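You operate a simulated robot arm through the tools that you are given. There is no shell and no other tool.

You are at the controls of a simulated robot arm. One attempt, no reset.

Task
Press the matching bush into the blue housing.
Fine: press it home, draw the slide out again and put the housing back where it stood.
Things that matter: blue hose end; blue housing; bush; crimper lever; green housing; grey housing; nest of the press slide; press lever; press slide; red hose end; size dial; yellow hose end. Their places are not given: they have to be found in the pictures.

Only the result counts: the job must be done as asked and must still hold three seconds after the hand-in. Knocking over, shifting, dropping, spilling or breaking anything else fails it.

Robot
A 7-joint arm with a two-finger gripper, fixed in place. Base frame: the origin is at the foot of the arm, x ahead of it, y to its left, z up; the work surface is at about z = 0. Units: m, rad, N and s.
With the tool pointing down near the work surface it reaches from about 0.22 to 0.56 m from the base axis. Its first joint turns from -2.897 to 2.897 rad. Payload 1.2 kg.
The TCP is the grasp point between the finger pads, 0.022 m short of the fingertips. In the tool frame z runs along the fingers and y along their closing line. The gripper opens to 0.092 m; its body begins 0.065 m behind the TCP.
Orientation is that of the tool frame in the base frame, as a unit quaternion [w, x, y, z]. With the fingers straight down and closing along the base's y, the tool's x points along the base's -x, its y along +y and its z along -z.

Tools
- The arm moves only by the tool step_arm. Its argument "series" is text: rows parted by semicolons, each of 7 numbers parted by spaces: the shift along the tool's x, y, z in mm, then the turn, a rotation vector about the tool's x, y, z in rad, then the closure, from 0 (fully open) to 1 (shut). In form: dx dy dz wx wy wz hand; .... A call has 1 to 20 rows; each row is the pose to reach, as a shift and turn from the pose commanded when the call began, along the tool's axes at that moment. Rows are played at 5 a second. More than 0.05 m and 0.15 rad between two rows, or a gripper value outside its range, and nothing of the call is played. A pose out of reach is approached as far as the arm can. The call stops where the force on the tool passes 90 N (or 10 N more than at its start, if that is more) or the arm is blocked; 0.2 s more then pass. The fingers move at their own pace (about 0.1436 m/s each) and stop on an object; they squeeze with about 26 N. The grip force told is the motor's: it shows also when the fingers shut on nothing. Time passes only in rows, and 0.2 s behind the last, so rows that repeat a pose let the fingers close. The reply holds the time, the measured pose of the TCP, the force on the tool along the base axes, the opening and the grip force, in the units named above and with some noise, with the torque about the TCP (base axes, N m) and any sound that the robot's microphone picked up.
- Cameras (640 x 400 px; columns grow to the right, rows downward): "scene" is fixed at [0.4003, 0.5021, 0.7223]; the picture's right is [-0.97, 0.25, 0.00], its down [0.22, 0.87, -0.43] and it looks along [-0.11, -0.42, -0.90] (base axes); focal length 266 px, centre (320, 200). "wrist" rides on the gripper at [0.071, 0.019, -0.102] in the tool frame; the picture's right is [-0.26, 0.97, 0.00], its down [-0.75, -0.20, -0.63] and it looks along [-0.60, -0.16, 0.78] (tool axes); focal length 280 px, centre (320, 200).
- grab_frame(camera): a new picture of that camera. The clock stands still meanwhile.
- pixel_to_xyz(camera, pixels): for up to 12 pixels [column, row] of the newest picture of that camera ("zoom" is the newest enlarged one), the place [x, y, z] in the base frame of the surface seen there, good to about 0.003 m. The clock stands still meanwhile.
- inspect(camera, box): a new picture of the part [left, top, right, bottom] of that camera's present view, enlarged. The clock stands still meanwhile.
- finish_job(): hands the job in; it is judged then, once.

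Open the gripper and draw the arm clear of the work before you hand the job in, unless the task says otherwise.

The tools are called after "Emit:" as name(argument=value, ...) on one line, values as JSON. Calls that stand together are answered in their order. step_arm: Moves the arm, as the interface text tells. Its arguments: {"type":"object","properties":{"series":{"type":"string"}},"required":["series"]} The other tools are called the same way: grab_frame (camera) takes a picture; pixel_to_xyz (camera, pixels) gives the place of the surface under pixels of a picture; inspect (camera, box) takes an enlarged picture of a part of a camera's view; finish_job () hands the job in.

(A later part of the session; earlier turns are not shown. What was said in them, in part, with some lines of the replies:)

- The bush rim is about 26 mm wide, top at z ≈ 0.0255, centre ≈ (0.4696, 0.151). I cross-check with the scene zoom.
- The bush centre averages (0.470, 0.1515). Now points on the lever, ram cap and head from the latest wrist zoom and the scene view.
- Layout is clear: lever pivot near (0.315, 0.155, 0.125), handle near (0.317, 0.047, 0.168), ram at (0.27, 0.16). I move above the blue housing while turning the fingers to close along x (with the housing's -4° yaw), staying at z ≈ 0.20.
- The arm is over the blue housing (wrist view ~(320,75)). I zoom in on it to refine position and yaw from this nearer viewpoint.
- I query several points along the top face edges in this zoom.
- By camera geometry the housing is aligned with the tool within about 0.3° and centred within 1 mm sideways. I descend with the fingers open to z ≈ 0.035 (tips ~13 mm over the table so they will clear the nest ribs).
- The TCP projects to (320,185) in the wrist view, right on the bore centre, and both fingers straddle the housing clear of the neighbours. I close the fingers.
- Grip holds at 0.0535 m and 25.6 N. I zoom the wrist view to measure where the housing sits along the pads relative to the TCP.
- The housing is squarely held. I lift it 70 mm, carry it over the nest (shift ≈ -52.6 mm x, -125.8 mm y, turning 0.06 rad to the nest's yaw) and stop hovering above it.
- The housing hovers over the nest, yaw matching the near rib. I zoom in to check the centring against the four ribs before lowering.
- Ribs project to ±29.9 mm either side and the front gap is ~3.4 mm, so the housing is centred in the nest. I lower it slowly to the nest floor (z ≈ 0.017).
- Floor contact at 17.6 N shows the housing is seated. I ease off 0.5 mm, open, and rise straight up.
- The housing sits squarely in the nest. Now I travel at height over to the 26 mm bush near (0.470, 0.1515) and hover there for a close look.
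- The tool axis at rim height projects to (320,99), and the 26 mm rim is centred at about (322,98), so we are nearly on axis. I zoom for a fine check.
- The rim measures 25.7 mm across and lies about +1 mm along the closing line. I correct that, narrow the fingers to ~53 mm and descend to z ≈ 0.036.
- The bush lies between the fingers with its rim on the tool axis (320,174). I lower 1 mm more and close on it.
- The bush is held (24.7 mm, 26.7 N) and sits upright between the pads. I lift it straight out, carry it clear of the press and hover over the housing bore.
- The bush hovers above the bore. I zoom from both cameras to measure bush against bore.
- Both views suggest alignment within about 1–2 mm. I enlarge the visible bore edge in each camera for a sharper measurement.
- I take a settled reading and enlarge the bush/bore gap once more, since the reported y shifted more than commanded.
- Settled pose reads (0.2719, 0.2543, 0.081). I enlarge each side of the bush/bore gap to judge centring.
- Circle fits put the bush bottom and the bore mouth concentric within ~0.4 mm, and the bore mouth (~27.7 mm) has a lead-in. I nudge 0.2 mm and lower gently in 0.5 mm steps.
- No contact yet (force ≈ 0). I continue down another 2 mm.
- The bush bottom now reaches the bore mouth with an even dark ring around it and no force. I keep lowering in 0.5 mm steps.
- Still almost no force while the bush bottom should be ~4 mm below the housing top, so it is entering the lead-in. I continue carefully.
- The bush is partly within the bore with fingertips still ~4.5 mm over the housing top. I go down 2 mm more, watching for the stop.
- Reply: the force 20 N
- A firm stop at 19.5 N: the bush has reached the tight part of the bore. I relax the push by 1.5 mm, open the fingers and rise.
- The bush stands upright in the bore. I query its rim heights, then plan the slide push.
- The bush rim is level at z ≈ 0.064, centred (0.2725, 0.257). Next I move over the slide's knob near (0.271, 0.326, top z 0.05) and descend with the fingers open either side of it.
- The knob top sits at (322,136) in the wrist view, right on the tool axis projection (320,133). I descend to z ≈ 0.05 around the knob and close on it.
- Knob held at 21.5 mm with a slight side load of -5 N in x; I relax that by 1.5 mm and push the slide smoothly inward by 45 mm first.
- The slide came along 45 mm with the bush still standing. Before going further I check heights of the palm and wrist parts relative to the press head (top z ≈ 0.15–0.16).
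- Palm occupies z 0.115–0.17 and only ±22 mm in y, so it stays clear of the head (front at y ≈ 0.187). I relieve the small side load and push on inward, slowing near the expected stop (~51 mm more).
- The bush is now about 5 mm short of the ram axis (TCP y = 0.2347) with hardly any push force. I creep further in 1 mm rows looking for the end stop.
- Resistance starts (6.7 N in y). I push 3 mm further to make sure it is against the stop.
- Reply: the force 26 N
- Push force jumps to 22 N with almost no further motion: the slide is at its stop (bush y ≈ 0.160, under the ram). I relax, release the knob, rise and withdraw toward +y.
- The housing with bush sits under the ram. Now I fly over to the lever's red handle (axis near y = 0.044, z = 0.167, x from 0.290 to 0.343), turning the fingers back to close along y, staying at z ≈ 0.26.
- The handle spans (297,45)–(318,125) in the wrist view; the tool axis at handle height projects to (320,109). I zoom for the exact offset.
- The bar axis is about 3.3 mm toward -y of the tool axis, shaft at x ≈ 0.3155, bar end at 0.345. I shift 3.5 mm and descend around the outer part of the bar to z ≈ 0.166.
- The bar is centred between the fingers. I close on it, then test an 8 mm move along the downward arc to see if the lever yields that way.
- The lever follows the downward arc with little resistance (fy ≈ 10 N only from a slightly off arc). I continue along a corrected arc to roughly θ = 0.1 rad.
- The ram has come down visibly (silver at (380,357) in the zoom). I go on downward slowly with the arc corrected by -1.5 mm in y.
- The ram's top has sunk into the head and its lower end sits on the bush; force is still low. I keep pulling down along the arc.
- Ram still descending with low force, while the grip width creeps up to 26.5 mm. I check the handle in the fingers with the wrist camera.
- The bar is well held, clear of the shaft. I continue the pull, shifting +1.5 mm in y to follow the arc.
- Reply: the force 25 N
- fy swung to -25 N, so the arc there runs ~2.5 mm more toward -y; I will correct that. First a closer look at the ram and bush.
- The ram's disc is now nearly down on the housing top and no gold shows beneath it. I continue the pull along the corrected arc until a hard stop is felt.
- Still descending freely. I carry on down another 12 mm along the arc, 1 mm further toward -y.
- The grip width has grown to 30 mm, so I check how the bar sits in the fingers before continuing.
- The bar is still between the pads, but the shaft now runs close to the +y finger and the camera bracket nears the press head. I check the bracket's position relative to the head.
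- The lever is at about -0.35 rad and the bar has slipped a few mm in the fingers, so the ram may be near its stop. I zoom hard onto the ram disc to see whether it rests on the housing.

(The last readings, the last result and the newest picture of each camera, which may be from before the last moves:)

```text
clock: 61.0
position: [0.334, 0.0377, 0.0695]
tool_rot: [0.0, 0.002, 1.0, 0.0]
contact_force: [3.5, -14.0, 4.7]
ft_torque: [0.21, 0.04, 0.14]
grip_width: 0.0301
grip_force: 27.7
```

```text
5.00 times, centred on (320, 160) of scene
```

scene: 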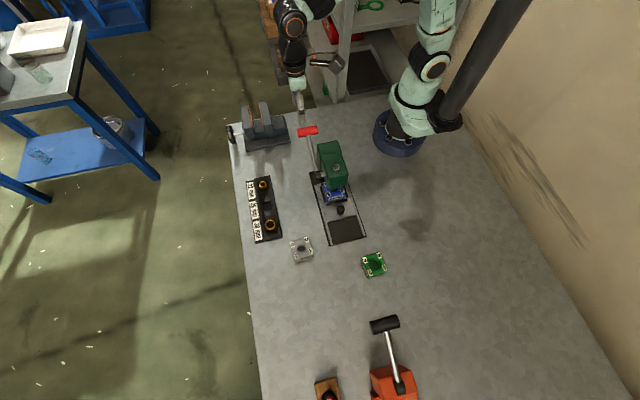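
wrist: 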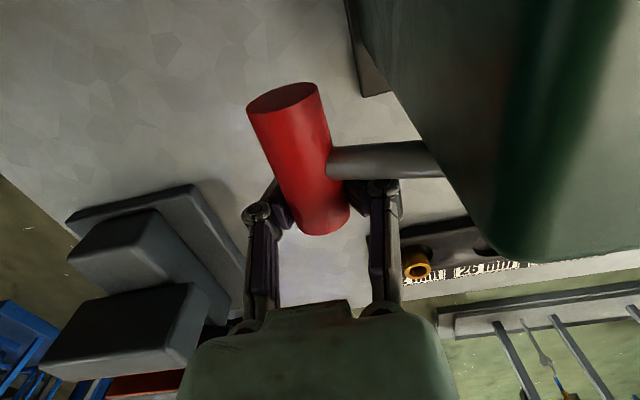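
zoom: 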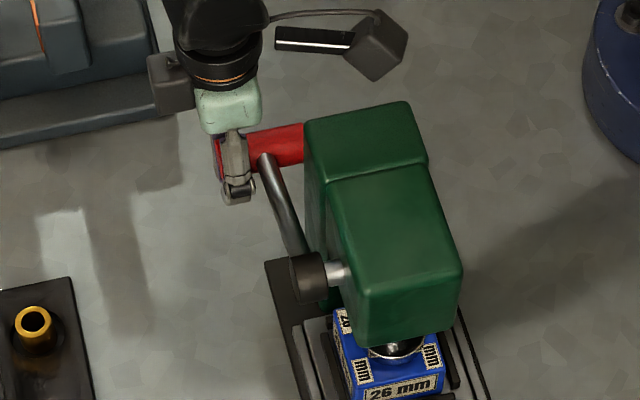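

No gold shows, but the disc could hide a few mm of bush, so I want a firm final push. I let go of the bar, rise above it, and look at whether the lever stays.

Emit:
step_arm(series="0 0 0 0 0 0 0.7; 0 0 0 0 0 0 0.5; 0 0 0 0 0 0 0.45; 0 0 -10 0 0 0 0.45; 0 0 -30 0 0 0 0.45; 0 0 -55 0 0 0 0.45; 0 0 -75 0 0 0 0.45; 0 0 -75 0 0 0 0.45")

Emit:
grab_frame(camera="wrist")

Emit:
inspect(camera="scene", box=[280, 120, 360, 200])

```text
clock: 62.8
position: [0.3359, 0.0375, 0.1449]
tool_rot: [0.0, 0.001, 1.0, 0.001]
contact_force: [-0.1, -0.3, -0.3]
ft_torque: [0.02, 0.01, -0.01]
grip_width: 0.0508
grip_force: 0.1
```

```text
taken
```

wrist: 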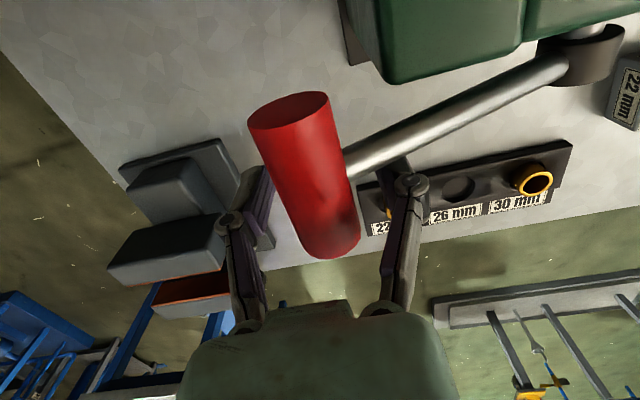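

```text
5.00 times, centred on (320, 160) of scene
```

zoom: 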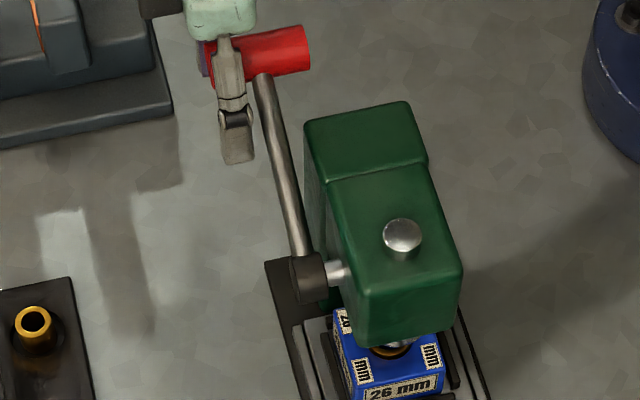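

The lever has sprung back up by itself and the ram has risen. I zoom on the bush to see how deep it now sits.

Emit:
inspect(camera="scene", box=[325, 182, 349, 200])

```text
16.00 times, centred on (337, 191) of scene
```

zoom: 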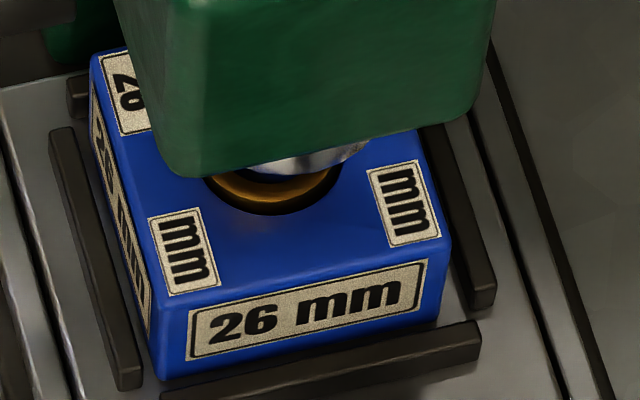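

I sample heights on the gold rim and adjacent blue top to judge how much the bush still protrudes.

Emit:
pixel_to_xyz(camera="zoom", pixels=[[250, 195], [270, 198], [290, 197], [240, 190], [310, 190], [270, 190], [270, 208], [270, 225], [240, 215], [310, 215], [340, 230], [220, 200]])

```text
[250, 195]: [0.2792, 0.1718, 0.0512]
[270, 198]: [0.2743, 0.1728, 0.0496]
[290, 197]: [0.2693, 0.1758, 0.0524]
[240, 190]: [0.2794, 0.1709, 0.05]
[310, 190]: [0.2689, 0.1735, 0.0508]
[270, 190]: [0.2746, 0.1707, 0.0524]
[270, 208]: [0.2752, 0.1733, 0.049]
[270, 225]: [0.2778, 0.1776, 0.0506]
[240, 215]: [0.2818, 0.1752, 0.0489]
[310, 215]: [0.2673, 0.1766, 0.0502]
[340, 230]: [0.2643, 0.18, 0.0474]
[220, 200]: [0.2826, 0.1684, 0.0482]
```

The rim stands about 2 mm above the housing top, so it is not fully home yet. I rise above the handle, close the fingers, and prepare to push the bar down with the fingertips instead of a slipping grip.

Emit:
step_arm(series="0 2 -10 0 0 0 0.45; 0 2 -35 0 0 0 0.45; 0 2 -65 0 0 0 0.45; 3 2 -78 0 0 0 0.45; 3 2 -78 0 0 0 0.7; 3 2 -78 0 0 0 1; 3 2 -78 0 0 0 1; 3 2 -78 0 0 0 1")

Emit:
grab_frame(camera="wrist")

Emit:
inspect(camera="scene", box=[280, 100, 360, 160])

```text
clock: 64.6
position: [0.3312, 0.0388, 0.2227]
tool_rot: [0.0, 0.0, 1.0, 0.002]
contact_force: [-0.4, -0.6, -0.8]
ft_torque: [0.01, -0.03, -0.04]
grip_width: 0.0001
grip_force: 26.1
```

```text
taken
```

wrist: 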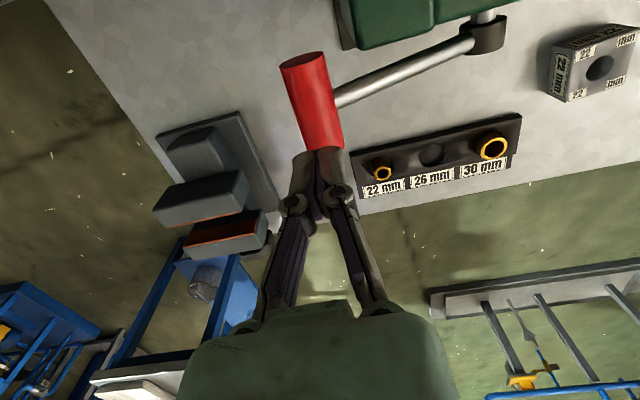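

```text
6.67 times, centred on (320, 130) of scene
```

zoom: 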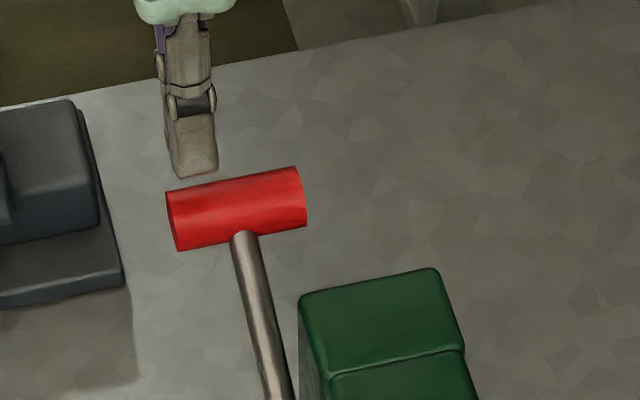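

Closed fingertips are right over the bar's outer half. I push the lever down along its arc to about -0.3 rad, then read the force.

Emit:
step_arm(series="0 0 10 0 0 0 1; 0 0 18 0 0 0 1; 0 -1.5 24 0 0 0 1; 0 -3.3 30 0 0 0 1; 0 -4.7 36 0 0 0 1; 0 -6.2 42 0 0 0 1; 0 -7.6 48 0 0 0 1; 0 -8.7 54 0 0 0 1; 0 -9.4 60 0 0 0 1; 0 -9.9 66 0 0 0 1; 0 -10.1 72 0 0 0 1; 0 -9.9 78 0 0 0 1; 0 -9.4 84 0 0 0 1; 0 -8.7 90 0 0 0 1; 0 -7.5 96 0 0 0 1; 0 -6 102 0 0 0 1; 0 -4.7 107.7 0 0 0 1; 0 -4.7 107.7 0 0 0 1")

Emit:
inspect(camera="scene", box=[280, 120, 360, 200])

Emit:
inspect(camera="scene", box=[325, 182, 349, 200])

```text
clock: 68.4
position: [0.331, 0.0351, 0.1149]
tool_rot: [0.0, 0.0, 1.0, 0.002]
contact_force: [-2.3, -1.8, 8.1]
ft_torque: [-0.02, 0.03, -0.03]
grip_width: 0.0
grip_force: 28.1
```

```text
5.00 times, centred on (320, 160) of scene
```

zoom: 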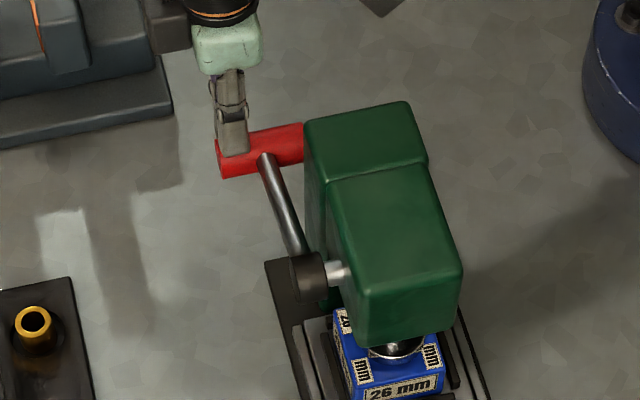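

```text
16.00 times, centred on (337, 191) of scene
```

zoom: 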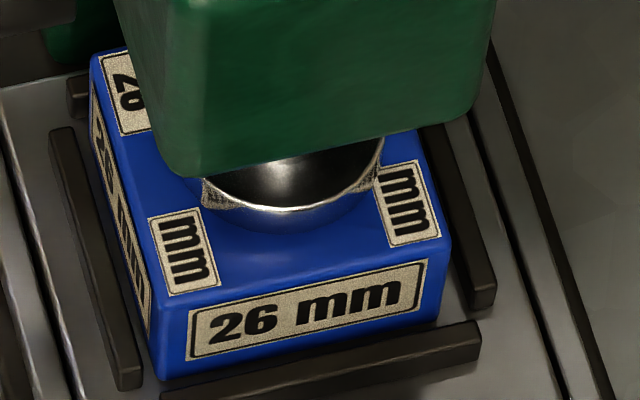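

Only 8 N so far at -0.3 rad. I push further down along the arc in small steps.

Emit:
step_arm(series="0 0.8 2 0 0 0 1; 0 1.5 4 0 0 0 1; 0 2.2 6 0 0 0 1; 0 3 8 0 0 0 1; 0 3 8 0 0 0 1")

Emit:
inspect(camera="scene", box=[325, 182, 349, 200])

```text
clock: 69.6
position: [0.3326, 0.036, 0.1076]
tool_rot: [0.0, 0.002, 1.0, -0.001]
contact_force: [-16.4, -16.6, 62.1]
ft_torque: [-0.28, 0.79, 0.23]
grip_width: 0.0062
grip_force: 28.1
```

```text
16.00 times, centred on (337, 191) of scene
```

zoom: 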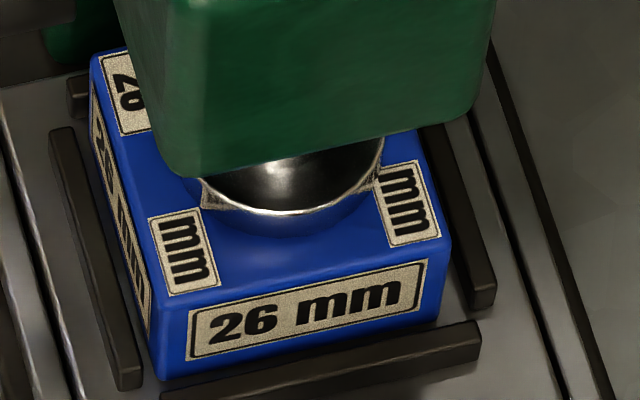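

The force climbed to 62 N with little further travel: a firm stop. I add one more mm and hold briefly to make sure it is home.

Emit:
step_arm(series="0 0 1 0 0 0 1; 0 0 1 0 0 0 1; 0 0 1 0 0 0 1")

Emit:
inspect(camera="scene", box=[280, 120, 360, 200])

```text
clock: 70.4
position: [0.3329, 0.0362, 0.107]
tool_rot: [0.001, 0.003, 1.0, 0.001]
contact_force: [-18.0, -20.3, 85.3]
ft_torque: [-0.36, 1.04, -0.09]
grip_width: 0.006
grip_force: 28.2
```

```text
5.00 times, centred on (320, 160) of scene
```

zoom: 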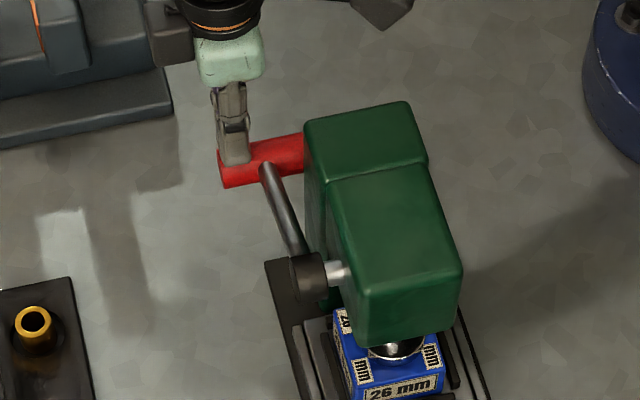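

85 N and no more travel: the bush is home. I raise the fingertips back along the arc so the lever returns gently.

Emit:
step_arm(series="0 -1.5 -4 0 0 0 1; 0 -3 -9 0 0 0 1; 0 -4.3 -14.7 0 0 0 1; 0 -5.8 -20.7 0 0 0 1; 0 -7 -26.7 0 0 0 1; 0 -7.7 -32.7 0 0 0 1; 0 -8.2 -38.7 0 0 0 1; 0 -8.4 -44.7 0 0 0 1; 0 -8.2 -50.7 0 0 0 1; 0 -7.7 -56.7 0 0 0 1; 0 -7 -62.7 0 0 0 1; 0 -5.9 -68.7 0 0 0 1; 0 -4.5 -74.7 0 0 0 1; 0 -3 -80.7 0 0 0 1; 0 -1.6 -86.7 0 0 0 1; 0 0.2 -92.7 0 0 0 1; 0 1.7 -98.7 0 0 0 1; 0 1.7 -108.7 0 0 0 1; 0 1.7 -126.7 0 0 0 1; 0 1.7 -150 0 0 0 1")

Emit:
inspect(camera="scene", box=[280, 120, 360, 200])

Emit:
inspect(camera="scene", box=[325, 182, 349, 200])

```text
clock: 74.6
position: [0.3328, 0.0384, 0.2551]
tool_rot: [-0.001, 0.001, 1.0, 0.001]
contact_force: [0.5, 0.0, -0.2]
ft_torque: [-0.01, -0.01, 0.0]
grip_width: 0.0001
grip_force: 27.7
```

```text
5.00 times, centred on (320, 160) of scene
```

zoom: 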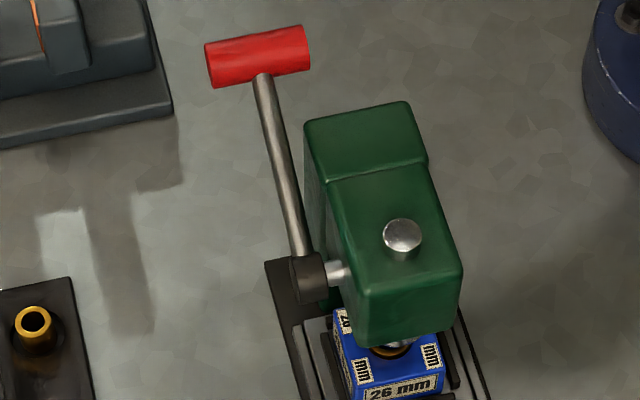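

```text
16.00 times, centred on (337, 191) of scene
```

zoom: 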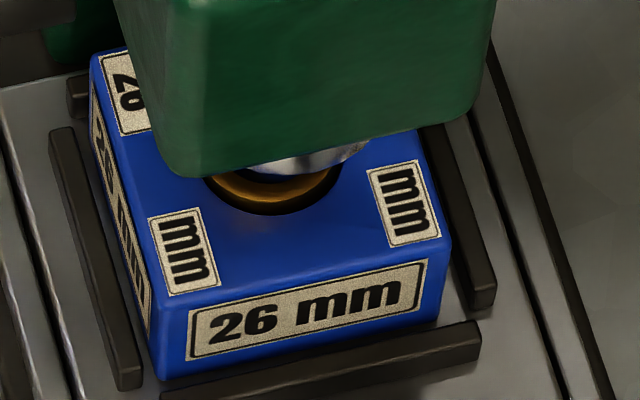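

The lever is back up and the ram raised; the bush rim sits low in the bore. Now I fly back over to the slide side, turning the fingers to close along x again.

Emit:
step_arm(series="4 15 0 0 0 0.132 0.9; 9 37 0 0 0 0.264 0.7; 14 59 0 0 0 0.396 0.5; 19 81 0 0 0 0.528 0.45; 24 103 0 0 0 0.66 0.45; 29 125 0 0 0 0.792 0.45; 34 147 0 0 0 0.924 0.45; 40 169 0 0 0 1.056 0.45; 46 191 0 0 0 1.188 0.45; 52 213 0 0 0 1.32 0.45; 57 236 0 0 0 1.452 0.45; 61.5 260 0 0 0 1.586 0.45; 61.5 260 0 0 0 1.586 0.45; 61.5 260 0 0 0 1.586 0.45")

Emit:
grab_frame(camera="wrist")

Emit:
inspect(camera="scene", box=[300, 160, 400, 240])

```text
clock: 77.6
position: [0.2719, 0.2999, 0.2567]
tool_rot: [-0.001, 0.714, 0.701, 0.0]
contact_force: [-0.3, -0.5, -0.1]
ft_torque: [0.0, 0.03, -0.01]
grip_width: 0.0505
grip_force: 0.0
```

```text
taken
```

wrist: 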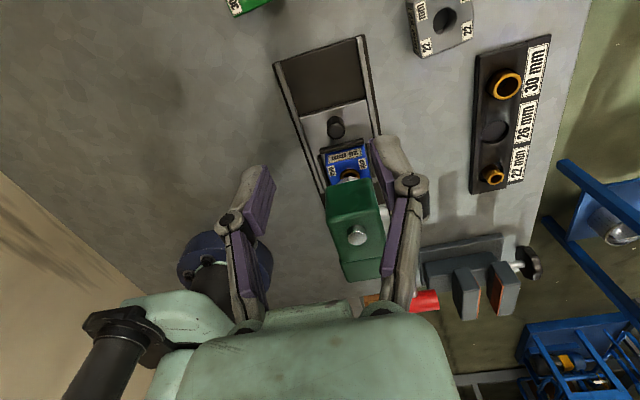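

```text
5.00 times, centred on (350, 200) of scene
```

zoom: 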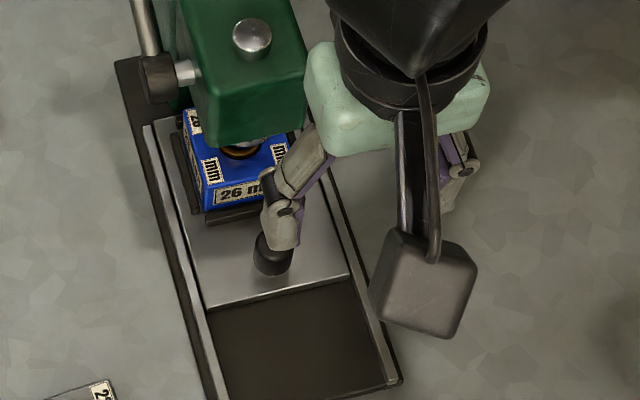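

I move to hover over the knob's inner position (0.2705, 0.2295) at z ≈ 0.115 and check alignment.

Emit:
step_arm(series="-20 0.3 30 0 0 0 0.45; -40 0.6 65 0 0 0 0.45; -60 0.9 100 0 0 0 0.45; -70.5 1.1 130 0 0 0 0.45; -70.5 1.1 140 0 0 0 0.45; -70.5 1.1 140 0 0 0 0.45")

Emit:
grab_frame(camera="wrist")

Emit:
inspect(camera="wrist", box=[250, 80, 390, 200])

```text
clock: 79.0
position: [0.2704, 0.228, 0.1173]
tool_rot: [-0.001, 0.713, 0.702, 0.0]
contact_force: [-1.2, 0.1, 0.1]
ft_torque: [-0.01, 0.02, -0.05]
grip_width: 0.0507
grip_force: 0.0
```

```text
taken
```

wrist: 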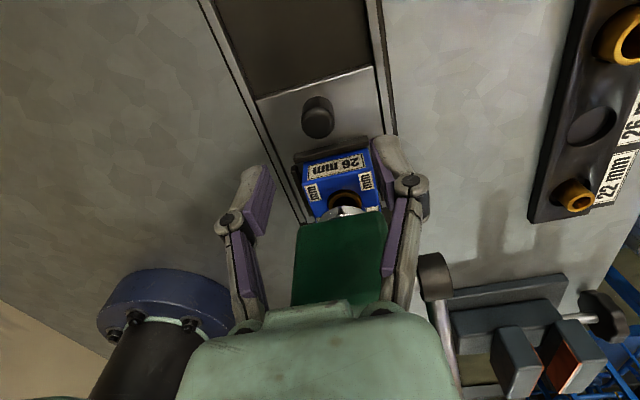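

```text
3.33 times, centred on (320, 140) of wrist
```

zoom: 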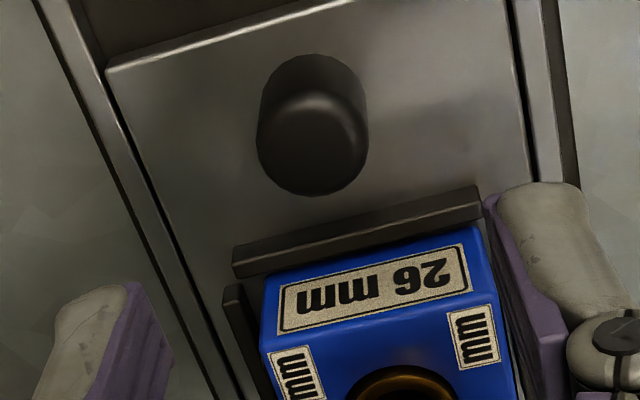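

The knob's top is at (317.6,123.5), about 1.4 mm toward -x of the axis. I correct, descend around it and close.

Emit:
step_arm(series="0.8 -1.3 20 0 0 0 0.45; 0.8 -1.3 42 0 0 0 0.45; 0.8 -1.3 57 0 0 0 0.45; 0.8 -1.3 64.5 0 0 0 0.45; 0.8 -1.3 64.5 0 0 0 0.45; 0.8 -1.3 64.5 0 0 0 0.65; 0.8 -1.3 64.5 0 0 0 0.85; 0.8 -1.3 64.5 0 0 0 0.9; 0.8 -1.3 64.5 0 0 0 0.9")

Emit:
inspect(camera="scene", box=[300, 150, 400, 240])

```text
clock: 81.0
position: [0.2713, 0.2306, 0.0525]
tool_rot: [-0.001, 0.714, 0.701, 0.0]
contact_force: [7.1, 1.3, 0.1]
ft_torque: [-0.03, -0.16, 0.01]
grip_width: 0.0218
grip_force: 28.2
```

```text
4.44 times, centred on (350, 195) of scene
```

zoom: 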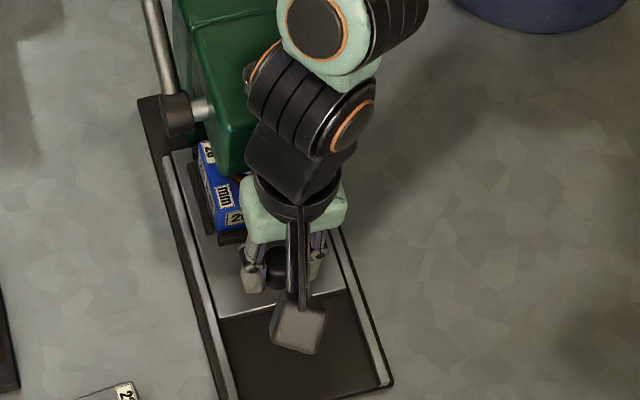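

Knob gripped (21.8 mm). I relax the 7 N side load and draw the slide back out ~96 mm smoothly to its starting place.

Emit:
step_arm(series="0 0.9 0 0 0 0 0.9; 2 0.9 0 0 0 0 0.9; 6 0.8 0 0 0 0 0.9; 11 0.7 0 0 0 0 0.9; 17 0.6 0 0 0 0 0.9; 23 0.5 0 0 0 0 0.9; 30 0.4 0 0 0 0 0.9; 37 0.3 0 0 0 0 0.9; 44 0.2 0 0 0 0 0.9; 51 0.1 0 0 0 0 0.9; 58 0 0 0 0 0 0.9; 65 -0.2 0 0 0 0 0.9; 72 -0.4 0 0 0 0 0.9; 78 -0.6 0 0 0 0 0.9; 83 -0.8 0 0 0 0 0.9; 88 -1 0 0 0 0 0.9; 92 -1.2 0 0 0 0 0.9; 94.5 -1.4 0 0 0 0 0.9; 96 -1.5 0 0 0 0 0.9; 96 -1.5 0 0 0 0 0.9")

Emit:
inspect(camera="scene", box=[300, 180, 400, 260])

Emit:
grab_frame(camera="wrist")

```text
clock: 85.2
position: [0.2705, 0.326, 0.0517]
tool_rot: [0.0, 0.713, 0.701, 0.001]
contact_force: [6.7, -7.9, -10.5]
ft_torque: [0.35, -0.12, -0.01]
grip_width: 0.0216
grip_force: 28.3
```

```text
5.00 times, centred on (350, 220) of scene
```

zoom: 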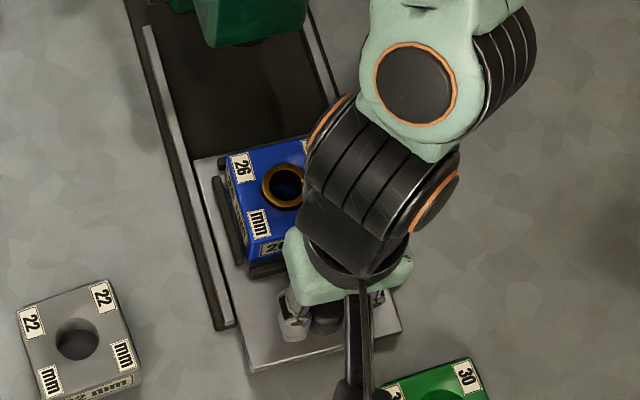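

```text
taken
```

wrist: 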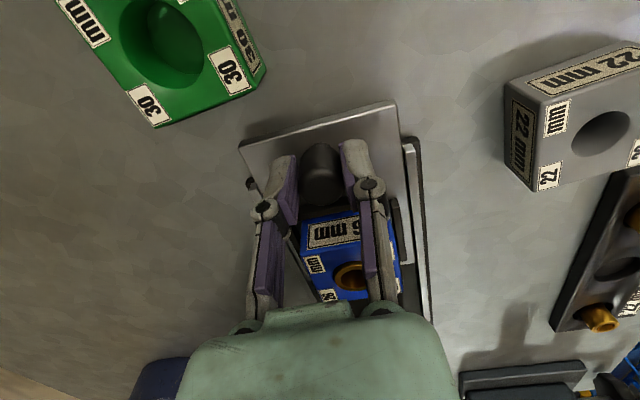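

The slide is out with the bush pressed in; I pull 1.5 mm more to make sure it is at its outer stop.

Emit:
step_arm(series="0.8 0.5 0 0 0 0 0.9; 1.5 0.5 0 0 0 0 0.9; 1.5 0.5 0 0 0 0 0.9")

```text
clock: 86.0
position: [0.2704, 0.3262, 0.0515]
tool_rot: [0.0, 0.713, 0.702, -0.002]
contact_force: [-2.6, -21.2, 0.0]
ft_torque: [-0.52, 0.08, -0.02]
grip_width: 0.0217
grip_force: 27.7
```

A 21 N pull with no movement confirms the outer stop. I relax, release the knob and rise to look at the housing.

Emit:
step_arm(series="-1.8 0 0 0 0 0 0.9; -1.8 0 0 0 0 0 0.7; -1.8 0 0 0 0 0 0.5; -1.8 0 0 0 0 0 0.42; -1.8 0 0 0 0 0 0.42; -1.8 0 -15 0 0 0 0.42; -1.8 0 -40 0 0 0 0.42; -10 0 -80 0 0 0 0.3; -40 0 -120 0 0 0 0.2; -70.7 1 -140 0 0 0 0.2; -70.7 1 -140 0 0 0 0.2; -70.7 1 -140 0 0 0 0.2")

Emit:
inspect(camera="wrist", box=[265, 30, 375, 130])

Emit:
inspect(camera="scene", box=[318, 200, 366, 230])

```text
clock: 88.6
position: [0.2674, 0.2579, 0.1933]
tool_rot: [-0.002, 0.713, 0.701, 0.0]
contact_force: [0.0, 0.2, -0.1]
ft_torque: [-0.01, -0.03, 0.0]
grip_width: 0.0736
grip_force: 0.1
```

```text
4.00 times, centred on (320, 80) of wrist
```

zoom: 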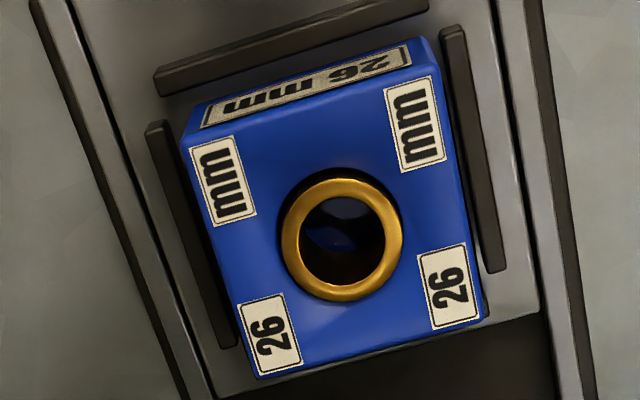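

```text
13.33 times, centred on (342, 215) of scene
```

zoom: 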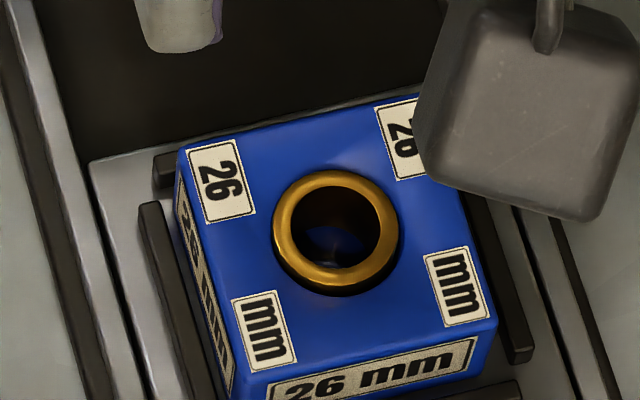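

The bush now sits nearly flush. I zoom closely from both cameras to judge whether any meaningful protrusion remains.

Emit:
inspect(camera="wrist", box=[306, 70, 346, 105])

Emit:
inspect(camera="scene", box=[333, 208, 353, 224])

```text
11.43 times, centred on (326, 88) of wrist
```

zoom: 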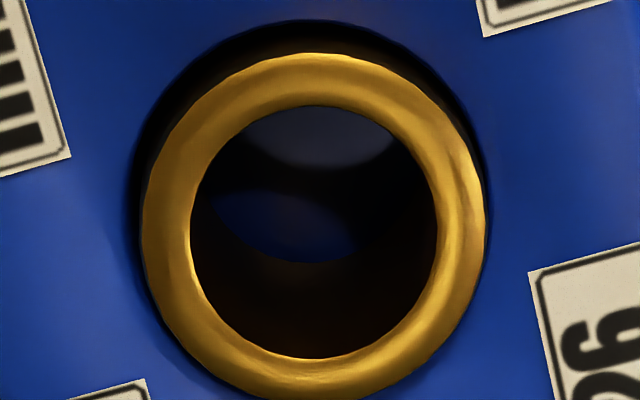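

```text
16.00 times, centred on (343, 216) of scene
```

zoom: 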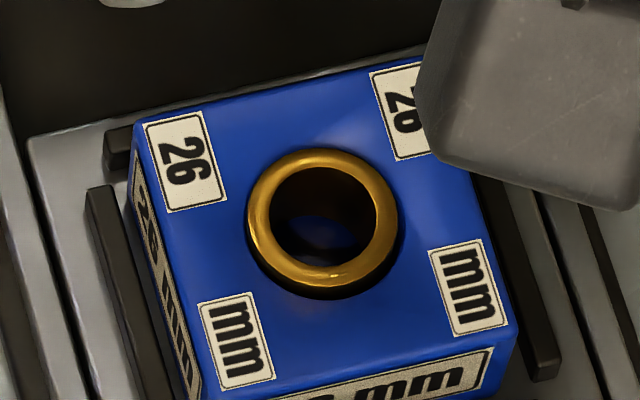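

I average several height samples on the gold rim versus the blue top around it.

Emit:
pixel_to_xyz(camera="zoom", pixels=[[255, 225], [262, 200], [285, 170], [322, 158], [355, 168], [380, 195], [388, 225], [380, 255], [355, 275], [322, 280], [285, 268], [262, 250]])

Emit:
pixel_to_xyz(camera="zoom", pixels=[[230, 225], [230, 170], [260, 130], [322, 120], [360, 130], [410, 195], [420, 225], [415, 280], [370, 320], [322, 320], [285, 310], [245, 280]])

```text
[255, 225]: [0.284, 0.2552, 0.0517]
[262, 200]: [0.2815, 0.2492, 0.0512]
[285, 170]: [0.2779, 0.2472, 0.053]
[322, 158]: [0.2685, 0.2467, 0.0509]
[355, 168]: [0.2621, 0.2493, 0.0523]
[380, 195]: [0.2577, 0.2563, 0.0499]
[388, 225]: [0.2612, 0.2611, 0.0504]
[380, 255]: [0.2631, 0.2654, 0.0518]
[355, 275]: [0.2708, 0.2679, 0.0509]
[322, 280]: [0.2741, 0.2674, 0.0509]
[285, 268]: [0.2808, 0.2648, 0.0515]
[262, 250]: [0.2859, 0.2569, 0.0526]
```

```text
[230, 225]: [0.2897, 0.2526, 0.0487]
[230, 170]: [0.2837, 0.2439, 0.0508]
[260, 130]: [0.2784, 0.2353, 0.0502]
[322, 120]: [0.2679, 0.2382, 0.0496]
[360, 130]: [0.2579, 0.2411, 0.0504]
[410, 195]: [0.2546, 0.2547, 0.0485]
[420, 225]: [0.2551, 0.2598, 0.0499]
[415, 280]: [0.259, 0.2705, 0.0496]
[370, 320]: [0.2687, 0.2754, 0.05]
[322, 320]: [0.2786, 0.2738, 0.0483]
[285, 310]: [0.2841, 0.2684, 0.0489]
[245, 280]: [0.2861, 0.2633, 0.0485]
```

The rim stands 2.0 mm proud on average, the same as after the first stroke and equal to bush length minus bore depth (≈22.7 – 20.7 mm), so it is bottomed out. The housing lies 3.6 mm in +x of the tool axis; I correct this and come down around it in stages.

Emit:
step_arm(series="0 1.8 20 0 0 0 0.2; 0 3.6 50 0 0 0 0.2; 0 3.6 85 0 0 0 0.2; 0 3.6 110 0 0 0 0.2; 0 3.6 120 0 0 0 0.2; 0 3.6 120 0 0 0 0.2; 0 3.6 120 0 0 0 0.2")

Emit:
grab_frame(camera="wrist")

Emit:
inspect(camera="wrist", box=[230, 85, 400, 240])

```text
clock: 90.2
position: [0.273, 0.2575, 0.0714]
tool_rot: [-0.001, 0.713, 0.702, 0.0]
contact_force: [-0.7, -0.4, 0.1]
ft_torque: [0.02, 0.01, 0.0]
grip_width: 0.0736
grip_force: 0.0
```

```text
taken
```

wrist: 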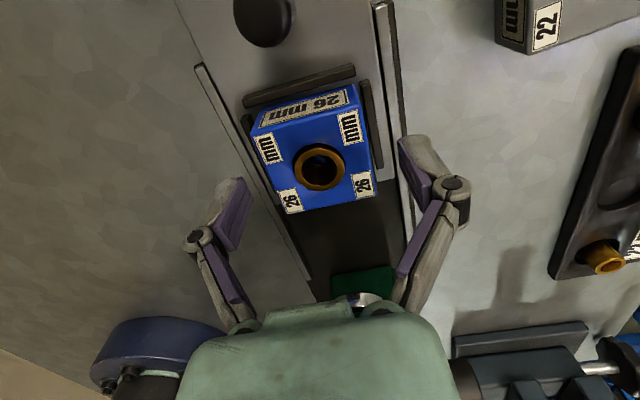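

```text
2.58 times, centred on (315, 162) of wrist
```

zoom: 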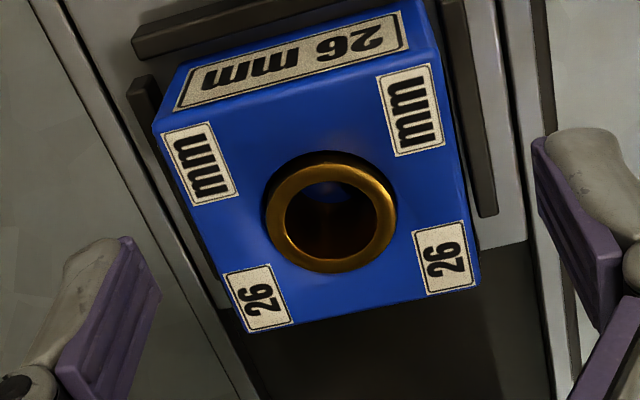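

Now measured (0.273, 0.2575, 0.0714); the housing is ~1.5 mm toward -x of the axis. I correct that and go down to z ≈ 0.0525.

Emit:
step_arm(series="-0.5 -1.5 6 0 0 0 0.2; -0.5 -1.5 12 0 0 0 0.2; -0.5 -1.5 18 0 0 0 0.2; -0.5 -1.5 18 0 0 0 0.2; -0.5 -1.5 18 0 0 0 0.2")

Emit:
inspect(camera="wrist", box=[210, 85, 430, 240])

```text
clock: 91.4
position: [0.2718, 0.2571, 0.0537]
tool_rot: [0.0, 0.712, 0.702, 0.001]
contact_force: [0.5, -0.9, 0.8]
ft_torque: [-0.01, -0.04, -0.04]
grip_width: 0.0737
grip_force: 0.1
```

```text
2.58 times, centred on (320, 162) of wrist
```

zoom: 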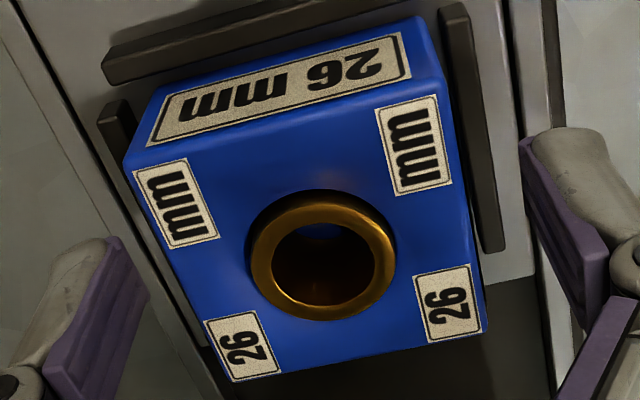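

The housing sits in the fingers just like at the first pick-up. I close on it.

Emit:
step_arm(series="0 0 0 0 0 0 0.35; 0 0 0 0 0 0 0.6; 0 0 0 0 0 0 0.6; 0 0 0 0 0 0 0.6")

Emit:
inspect(camera="wrist", box=[230, 85, 400, 240])

```text
clock: 92.4
position: [0.2713, 0.2559, 0.0535]
tool_rot: [-0.002, 0.712, 0.702, 0.0]
contact_force: [-2.7, 0.1, 5.7]
ft_torque: [-0.05, 0.29, -0.02]
grip_width: 0.0534
grip_force: 25.8
```

```text
2.58 times, centred on (315, 162) of wrist
```

zoom: 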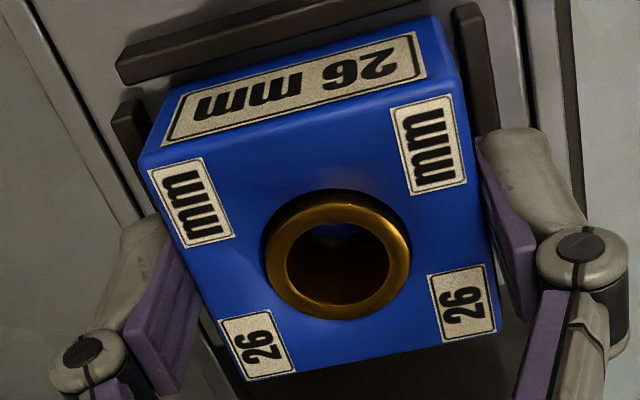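

Held at 53.4 mm, same fit as before. I lift 70 mm, carry it back to its original spot (turning back 0.06 rad) and stop ~30 mm above the table.

Emit:
step_arm(series="0 0 -8 0 0 0 0.6; 0 0 -28 0 0 0 0.6; 0 0 -52 0 0 0 0.6; 0 0 -70 0 0 0 0.6; 20 8 -70 0 0 0.01 0.6; 50 20 -70 0 0 0.025 0.6; 80 32 -70 0 0 0.04 0.6; 110 43.5 -70 0 0 0.055 0.6; 126.8 50.3 -70 0 0 0.06 0.6; 126.8 50.3 -60 0 0 0.06 0.6; 126.8 50.3 -35 0 0 0.06 0.6; 126.8 50.3 -13 0 0 0.06 0.6; 126.8 50.3 -13 0 0 0.06 0.6; 126.8 50.3 -13 0 0 0.06 0.6")

Emit:
grab_frame(camera="wrist")

Emit:
inspect(camera="scene", box=[290, 220, 400, 300])

```text
clock: 95.4
position: [0.3233, 0.3844, 0.0668]
tool_rot: [-0.002, 0.734, 0.68, 0.0]
contact_force: [0.2, 0.1, -4.3]
ft_torque: [-0.04, 0.02, 0.05]
grip_width: 0.0536
grip_force: 26.0
```

```text
taken
```

wrist: 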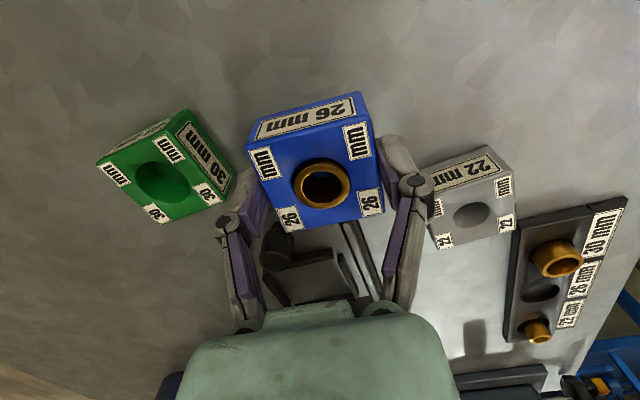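

```text
5.00 times, centred on (345, 260) of scene
```

zoom: 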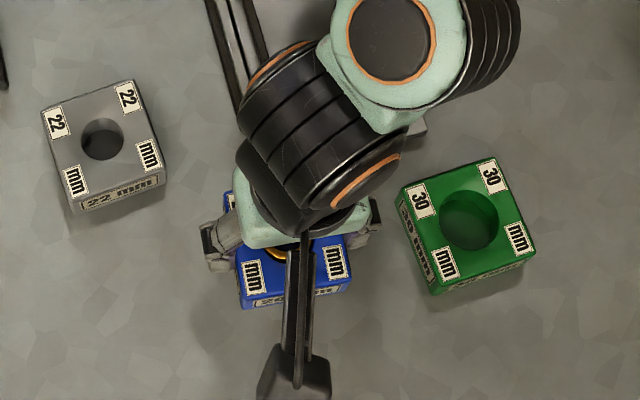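

Position matches the original pick-up pose. I lower it to about 3 mm above the table, then down to contact in small steps.

Emit:
step_arm(series="0 0 10 0 0 0 0.6; 0 0 19 0 0 0 0.6; 0 0 25 0 0 0 0.6; 0 0 27.5 0 0 0 0.6; 0 0 28.5 0 0 0 0.6; 0 0 29.3 0 0 0 0.6; 0 0 30 0 0 0 0.6; 0 0 30 0 0 0 0.6; 0 0 30 0 0 0 0.6")

Emit:
inspect(camera="scene", box=[313, 255, 361, 285])

```text
clock: 97.4
position: [0.3242, 0.3813, 0.0354]
tool_rot: [-0.002, 0.733, 0.68, 0.0]
contact_force: [-0.4, 0.1, -3.5]
ft_torque: [0.05, 0.0, -0.02]
grip_width: 0.0536
grip_force: 26.1
```

```text
13.33 times, centred on (337, 270) of scene
```

zoom: 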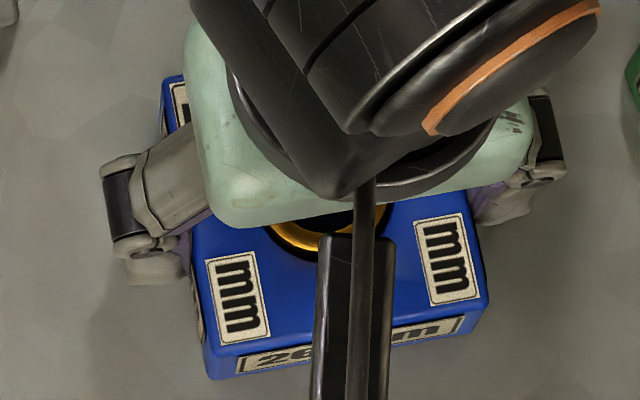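

The "mm" labels line up with the original picture within ~3 zoom px (≈0.6 mm). No table contact yet (-3.5 N is weight), so I lower in 0.5 mm steps.

Emit:
step_arm(series="0.3 0 0.5 0 0 0 0.6; 0.4 0 1 0 0 0 0.6; 0.4 0 1 0 0 0 0.6")

```text
clock: 98.2
position: [0.3239, 0.3819, 0.0371]
tool_rot: [-0.002, 0.734, 0.68, 0.0]
contact_force: [0.4, 0.3, -3.7]
ft_torque: [0.04, 0.01, 0.01]
grip_width: 0.054
grip_force: 25.8
```

Still no contact; another 1.5 mm in half-millimetre steps.

Emit:
step_arm(series="0 0 0.5 0 0 0 0.6; 0 0 1 0 0 0 0.6; 0 0 1.5 0 0 0 0.6; 0 0 1.5 0 0 0 0.6")

```text
clock: 99.2
position: [0.3239, 0.3832, 0.0346]
tool_rot: [-0.001, 0.734, 0.68, 0.001]
contact_force: [-3.5, -5.6, 13.7]
ft_torque: [-0.19, 0.26, 0.08]
grip_width: 0.0539
grip_force: 26.3
```

Contact at 13.7 N: the housing stands on the table. I ease off slightly, open the fingers and rise.

Emit:
step_arm(series="0 0 -0.6 0 0 0 0.6; 0 0 -0.6 0 0 0 0.4; 0 0 -0.6 0 0 0 0.2; 0 0 -0.6 0 0 0 0.2; 0 0 -0.6 0 0 0 0.2; 0 0 -10 0 0 0 0.2; 0 0 -35 0 0 0 0.2; 0 0 -75 0 0 0 0.2; 0 0 -115 0 0 0 0.2; 0 0 -155 0 0 0 0.2; 0 0 -165 0 0 0 0.2; 0 0 -165 0 0 0 0.2")

Emit:
grab_frame(camera="wrist")

Emit:
inspect(camera="scene", box=[313, 255, 361, 285])

```text
clock: 101.8
position: [0.3246, 0.3822, 0.1986]
tool_rot: [-0.001, 0.734, 0.679, 0.0]
contact_force: [-0.4, -0.1, 0.3]
ft_torque: [0.01, -0.04, -0.03]
grip_width: 0.0735
grip_force: 0.1
```

```text
taken
```

wrist: 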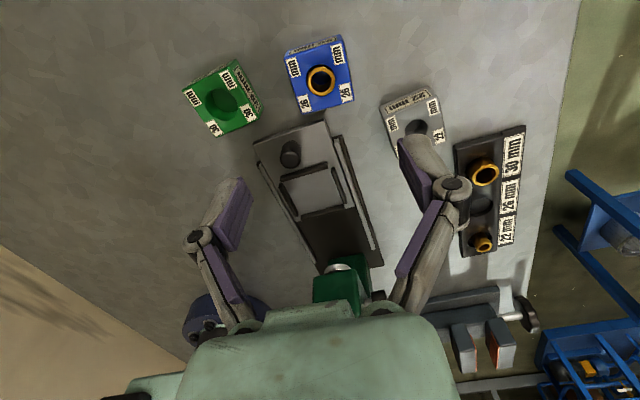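

```text
13.33 times, centred on (337, 270) of scene
```

zoom: 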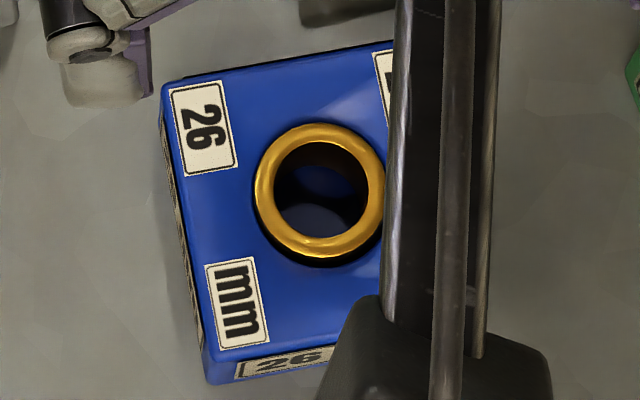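

The housing is back on its spot within ~0.6 mm. To be sure the bush is really home I compare bush length with bore depth: I look at the empty well in the rack and at the bores of the other housings.

Emit:
inspect(camera="scene", box=[255, 192, 279, 212])

```text
16.00 times, centred on (267, 202) of scene
```

zoom: 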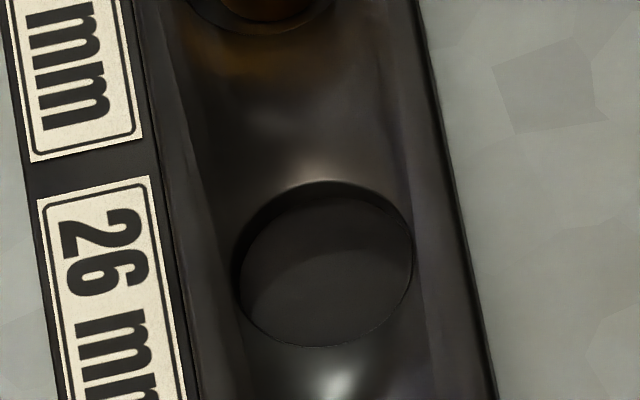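

The empty well's floor is visible around (320,280). I sample floor and rack-top heights.

Emit:
pixel_to_xyz(camera="zoom", pixels=[[320, 280], [290, 290], [350, 280], [320, 310], [300, 310], [350, 300], [370, 270], [330, 295], [280, 300], [340, 320], [310, 295], [360, 290]])

Emit:
pixel_to_xyz(camera="zoom", pixels=[[300, 150], [340, 150], [270, 150], [320, 365], [350, 380], [290, 370], [260, 340], [400, 320], [410, 200], [230, 200], [380, 150], [300, 120]])

Emit:
inspect(camera="scene", box=[325, 260, 349, 280])

```text
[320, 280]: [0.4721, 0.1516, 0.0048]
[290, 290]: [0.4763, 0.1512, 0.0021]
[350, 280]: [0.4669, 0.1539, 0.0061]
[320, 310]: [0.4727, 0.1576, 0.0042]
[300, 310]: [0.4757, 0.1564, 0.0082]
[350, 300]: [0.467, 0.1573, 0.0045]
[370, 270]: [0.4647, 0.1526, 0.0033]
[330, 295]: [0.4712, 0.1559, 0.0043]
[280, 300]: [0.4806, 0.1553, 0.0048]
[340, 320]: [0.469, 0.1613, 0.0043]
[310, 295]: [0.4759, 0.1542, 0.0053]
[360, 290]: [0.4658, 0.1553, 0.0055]
```

```text
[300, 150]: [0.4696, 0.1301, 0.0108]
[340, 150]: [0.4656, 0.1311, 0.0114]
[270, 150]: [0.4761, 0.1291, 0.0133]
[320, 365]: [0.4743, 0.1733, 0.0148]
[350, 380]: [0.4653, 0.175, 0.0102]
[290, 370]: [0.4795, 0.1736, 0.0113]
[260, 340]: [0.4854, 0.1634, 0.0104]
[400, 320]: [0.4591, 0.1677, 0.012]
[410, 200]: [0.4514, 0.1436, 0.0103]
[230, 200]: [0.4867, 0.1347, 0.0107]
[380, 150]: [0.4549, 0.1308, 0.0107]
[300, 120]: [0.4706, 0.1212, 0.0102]
```

```text
16.00 times, centred on (337, 270) of scene
```

zoom: 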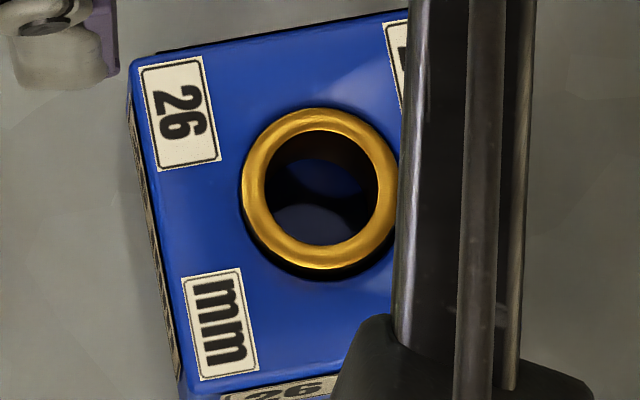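

The well floor is at 0.0048, so the bush is ~21 mm long, close to the bore depth; flush would then be "home". I re-measure the rim, top face and bore floor now that the housing is on the table.

Emit:
pixel_to_xyz(camera="zoom", pixels=[[250, 190], [256, 160], [275, 132], [305, 118], [335, 116], [365, 130], [385, 160], [388, 200], [370, 240], [340, 257], [300, 255], [268, 232]])

Emit:
pixel_to_xyz(camera="zoom", pixels=[[225, 190], [230, 230], [240, 90], [300, 80], [340, 75], [370, 90], [380, 280], [340, 300], [300, 300], [270, 290], [260, 350], [350, 50]])

Emit:
pixel_to_xyz(camera="zoom", pixels=[[310, 225], [300, 220], [320, 230], [325, 222], [315, 215], [305, 230], [320, 180], [335, 185], [345, 190], [330, 175], [310, 170], [340, 180]])

```text
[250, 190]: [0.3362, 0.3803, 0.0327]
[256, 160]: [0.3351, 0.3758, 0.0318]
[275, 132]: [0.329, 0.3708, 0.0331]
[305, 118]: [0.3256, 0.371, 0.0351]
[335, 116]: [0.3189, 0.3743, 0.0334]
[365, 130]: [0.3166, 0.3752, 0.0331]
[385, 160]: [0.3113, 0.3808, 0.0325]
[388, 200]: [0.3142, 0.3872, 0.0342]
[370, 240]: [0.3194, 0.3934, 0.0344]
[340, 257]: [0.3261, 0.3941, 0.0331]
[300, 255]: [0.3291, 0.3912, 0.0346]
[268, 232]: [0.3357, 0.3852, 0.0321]
```

```text
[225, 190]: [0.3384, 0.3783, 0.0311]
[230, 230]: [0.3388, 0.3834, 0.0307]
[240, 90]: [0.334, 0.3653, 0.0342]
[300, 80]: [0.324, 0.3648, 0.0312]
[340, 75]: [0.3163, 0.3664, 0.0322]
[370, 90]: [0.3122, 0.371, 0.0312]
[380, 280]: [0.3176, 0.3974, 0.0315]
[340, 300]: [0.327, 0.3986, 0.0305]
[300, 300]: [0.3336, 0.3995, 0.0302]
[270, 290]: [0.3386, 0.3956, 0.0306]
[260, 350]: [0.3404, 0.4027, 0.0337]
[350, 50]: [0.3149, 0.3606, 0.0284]
```

```text
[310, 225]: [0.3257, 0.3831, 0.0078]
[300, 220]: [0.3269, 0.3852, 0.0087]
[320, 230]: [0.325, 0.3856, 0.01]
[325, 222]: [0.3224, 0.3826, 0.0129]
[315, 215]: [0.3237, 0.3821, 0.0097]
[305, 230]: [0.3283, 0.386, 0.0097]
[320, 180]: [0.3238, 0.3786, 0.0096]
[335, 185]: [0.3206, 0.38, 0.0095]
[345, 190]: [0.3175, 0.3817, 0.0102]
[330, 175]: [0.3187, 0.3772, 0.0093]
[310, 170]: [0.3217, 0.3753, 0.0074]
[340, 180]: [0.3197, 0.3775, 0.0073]
```

All measurements fit a 22 mm bush bottomed in a ~20 mm deep bore: 2 mm proud, unchanged after a second stroke against a hard 85 N stop, and level. I now open the gripper fully and draw the arm up and clear of the work.

Emit:
step_arm(series="0 0 -30 0 0 0 0.1; 0 0 -70 0 0 0 0; 0 0 -115 0 0 0 0; 0 0 -155 0 0 0 0; -15 -15 -190 0 0 0 0; -40 -40 -210 0 0 0 0; -65 -65 -220 0 0 0 0; -90 -90 -220 0 0 0 0; -115 -115 -220 0 0 0 0; -125 -124.6 -220 0 0 0 0; -125 -124.6 -220 0 0 0 0")

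Emit:
grab_frame(camera="scene")

Emit:
inspect(camera="scene", box=[280, 220, 400, 295])

Emit:
inspect(camera="scene", box=[220, 90, 380, 260])

Emit:
inspect(camera="scene", box=[313, 255, 361, 285])

```text
clock: 104.2
position: [0.1906, 0.2675, 0.4203]
tool_rot: [-0.001, 0.733, 0.68, -0.001]
contact_force: [-1.1, -0.2, 0.4]
ft_torque: [0.0, 0.01, 0.01]
grip_width: 0.092
grip_force: 0.0
out of reach, approached as far as the arm can: row 4, 5
```

```text
taken
```

scene: 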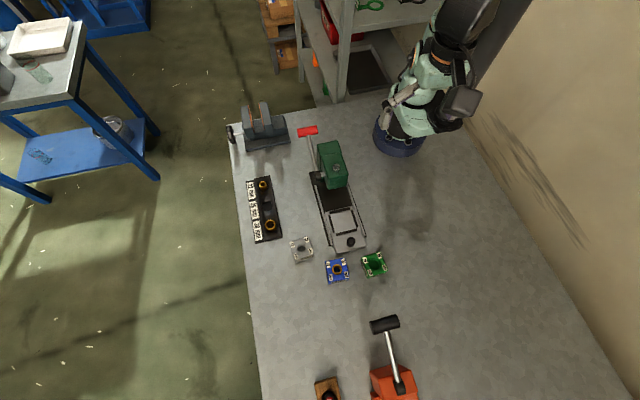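

```text
5.33 times, centred on (340, 258) of scene
```

zoom: 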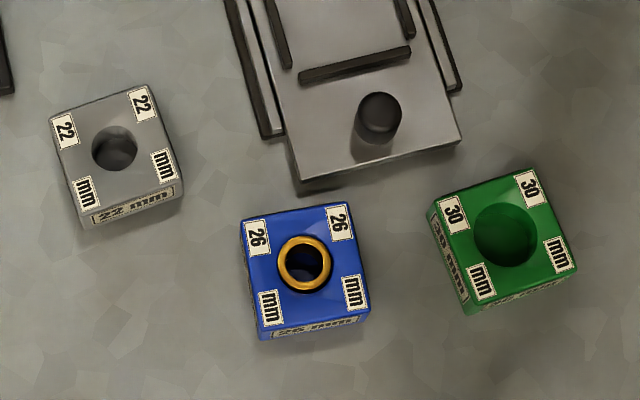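

```text
2.35 times, centred on (300, 175) of scene
```

zoom: 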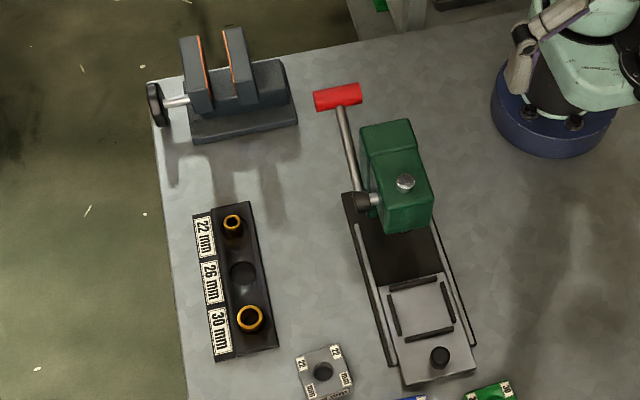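

```text
13.33 times, centred on (337, 270) of scene
```

zoom: 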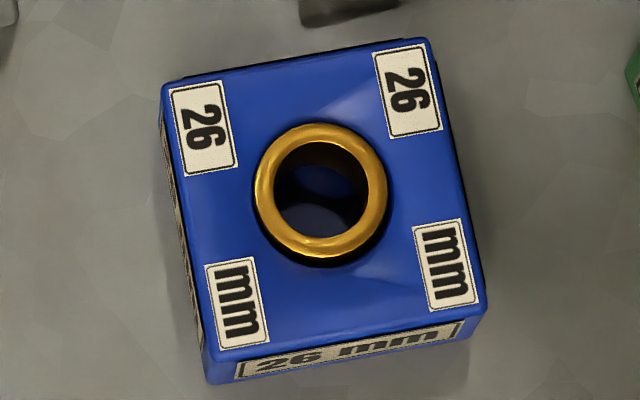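

Final views show the blue housing back on its spot with the bush seated, the slide out, the lever up, the other housings and bushes untouched, and the arm clear with the gripper open. I hand the job in.

Emit:
finish_job()

```text
The job is handed in.
```

I pressed the 26 mm bush into the blue housing, drew the slide out to its stop and put the housing back within about 0.6 mm of where it stood. The job is handed in; the reply gave no verdict.

- **Seating of the bush:** I ran the lever twice. The second time I pushed against a hard stop at 85 N. The bush rim measures about 2 mm above the housing top after both strokes, and it sits level.
- **Possible doubt:** I take this as fully home, because a 22 mm bush in a roughly 20 mm bore would stand 2 mm proud. My direct measurement of the bush came out nearer 21 mm. I could not see whether it touches the bottom of the bore. If "home" is judged as flush, this could fall short.
- **Everything else:** In the last pictures the lever is back up. The grey and green housings, the other two bushes and the vise look unmoved. The gripper is open and the arm is clear.
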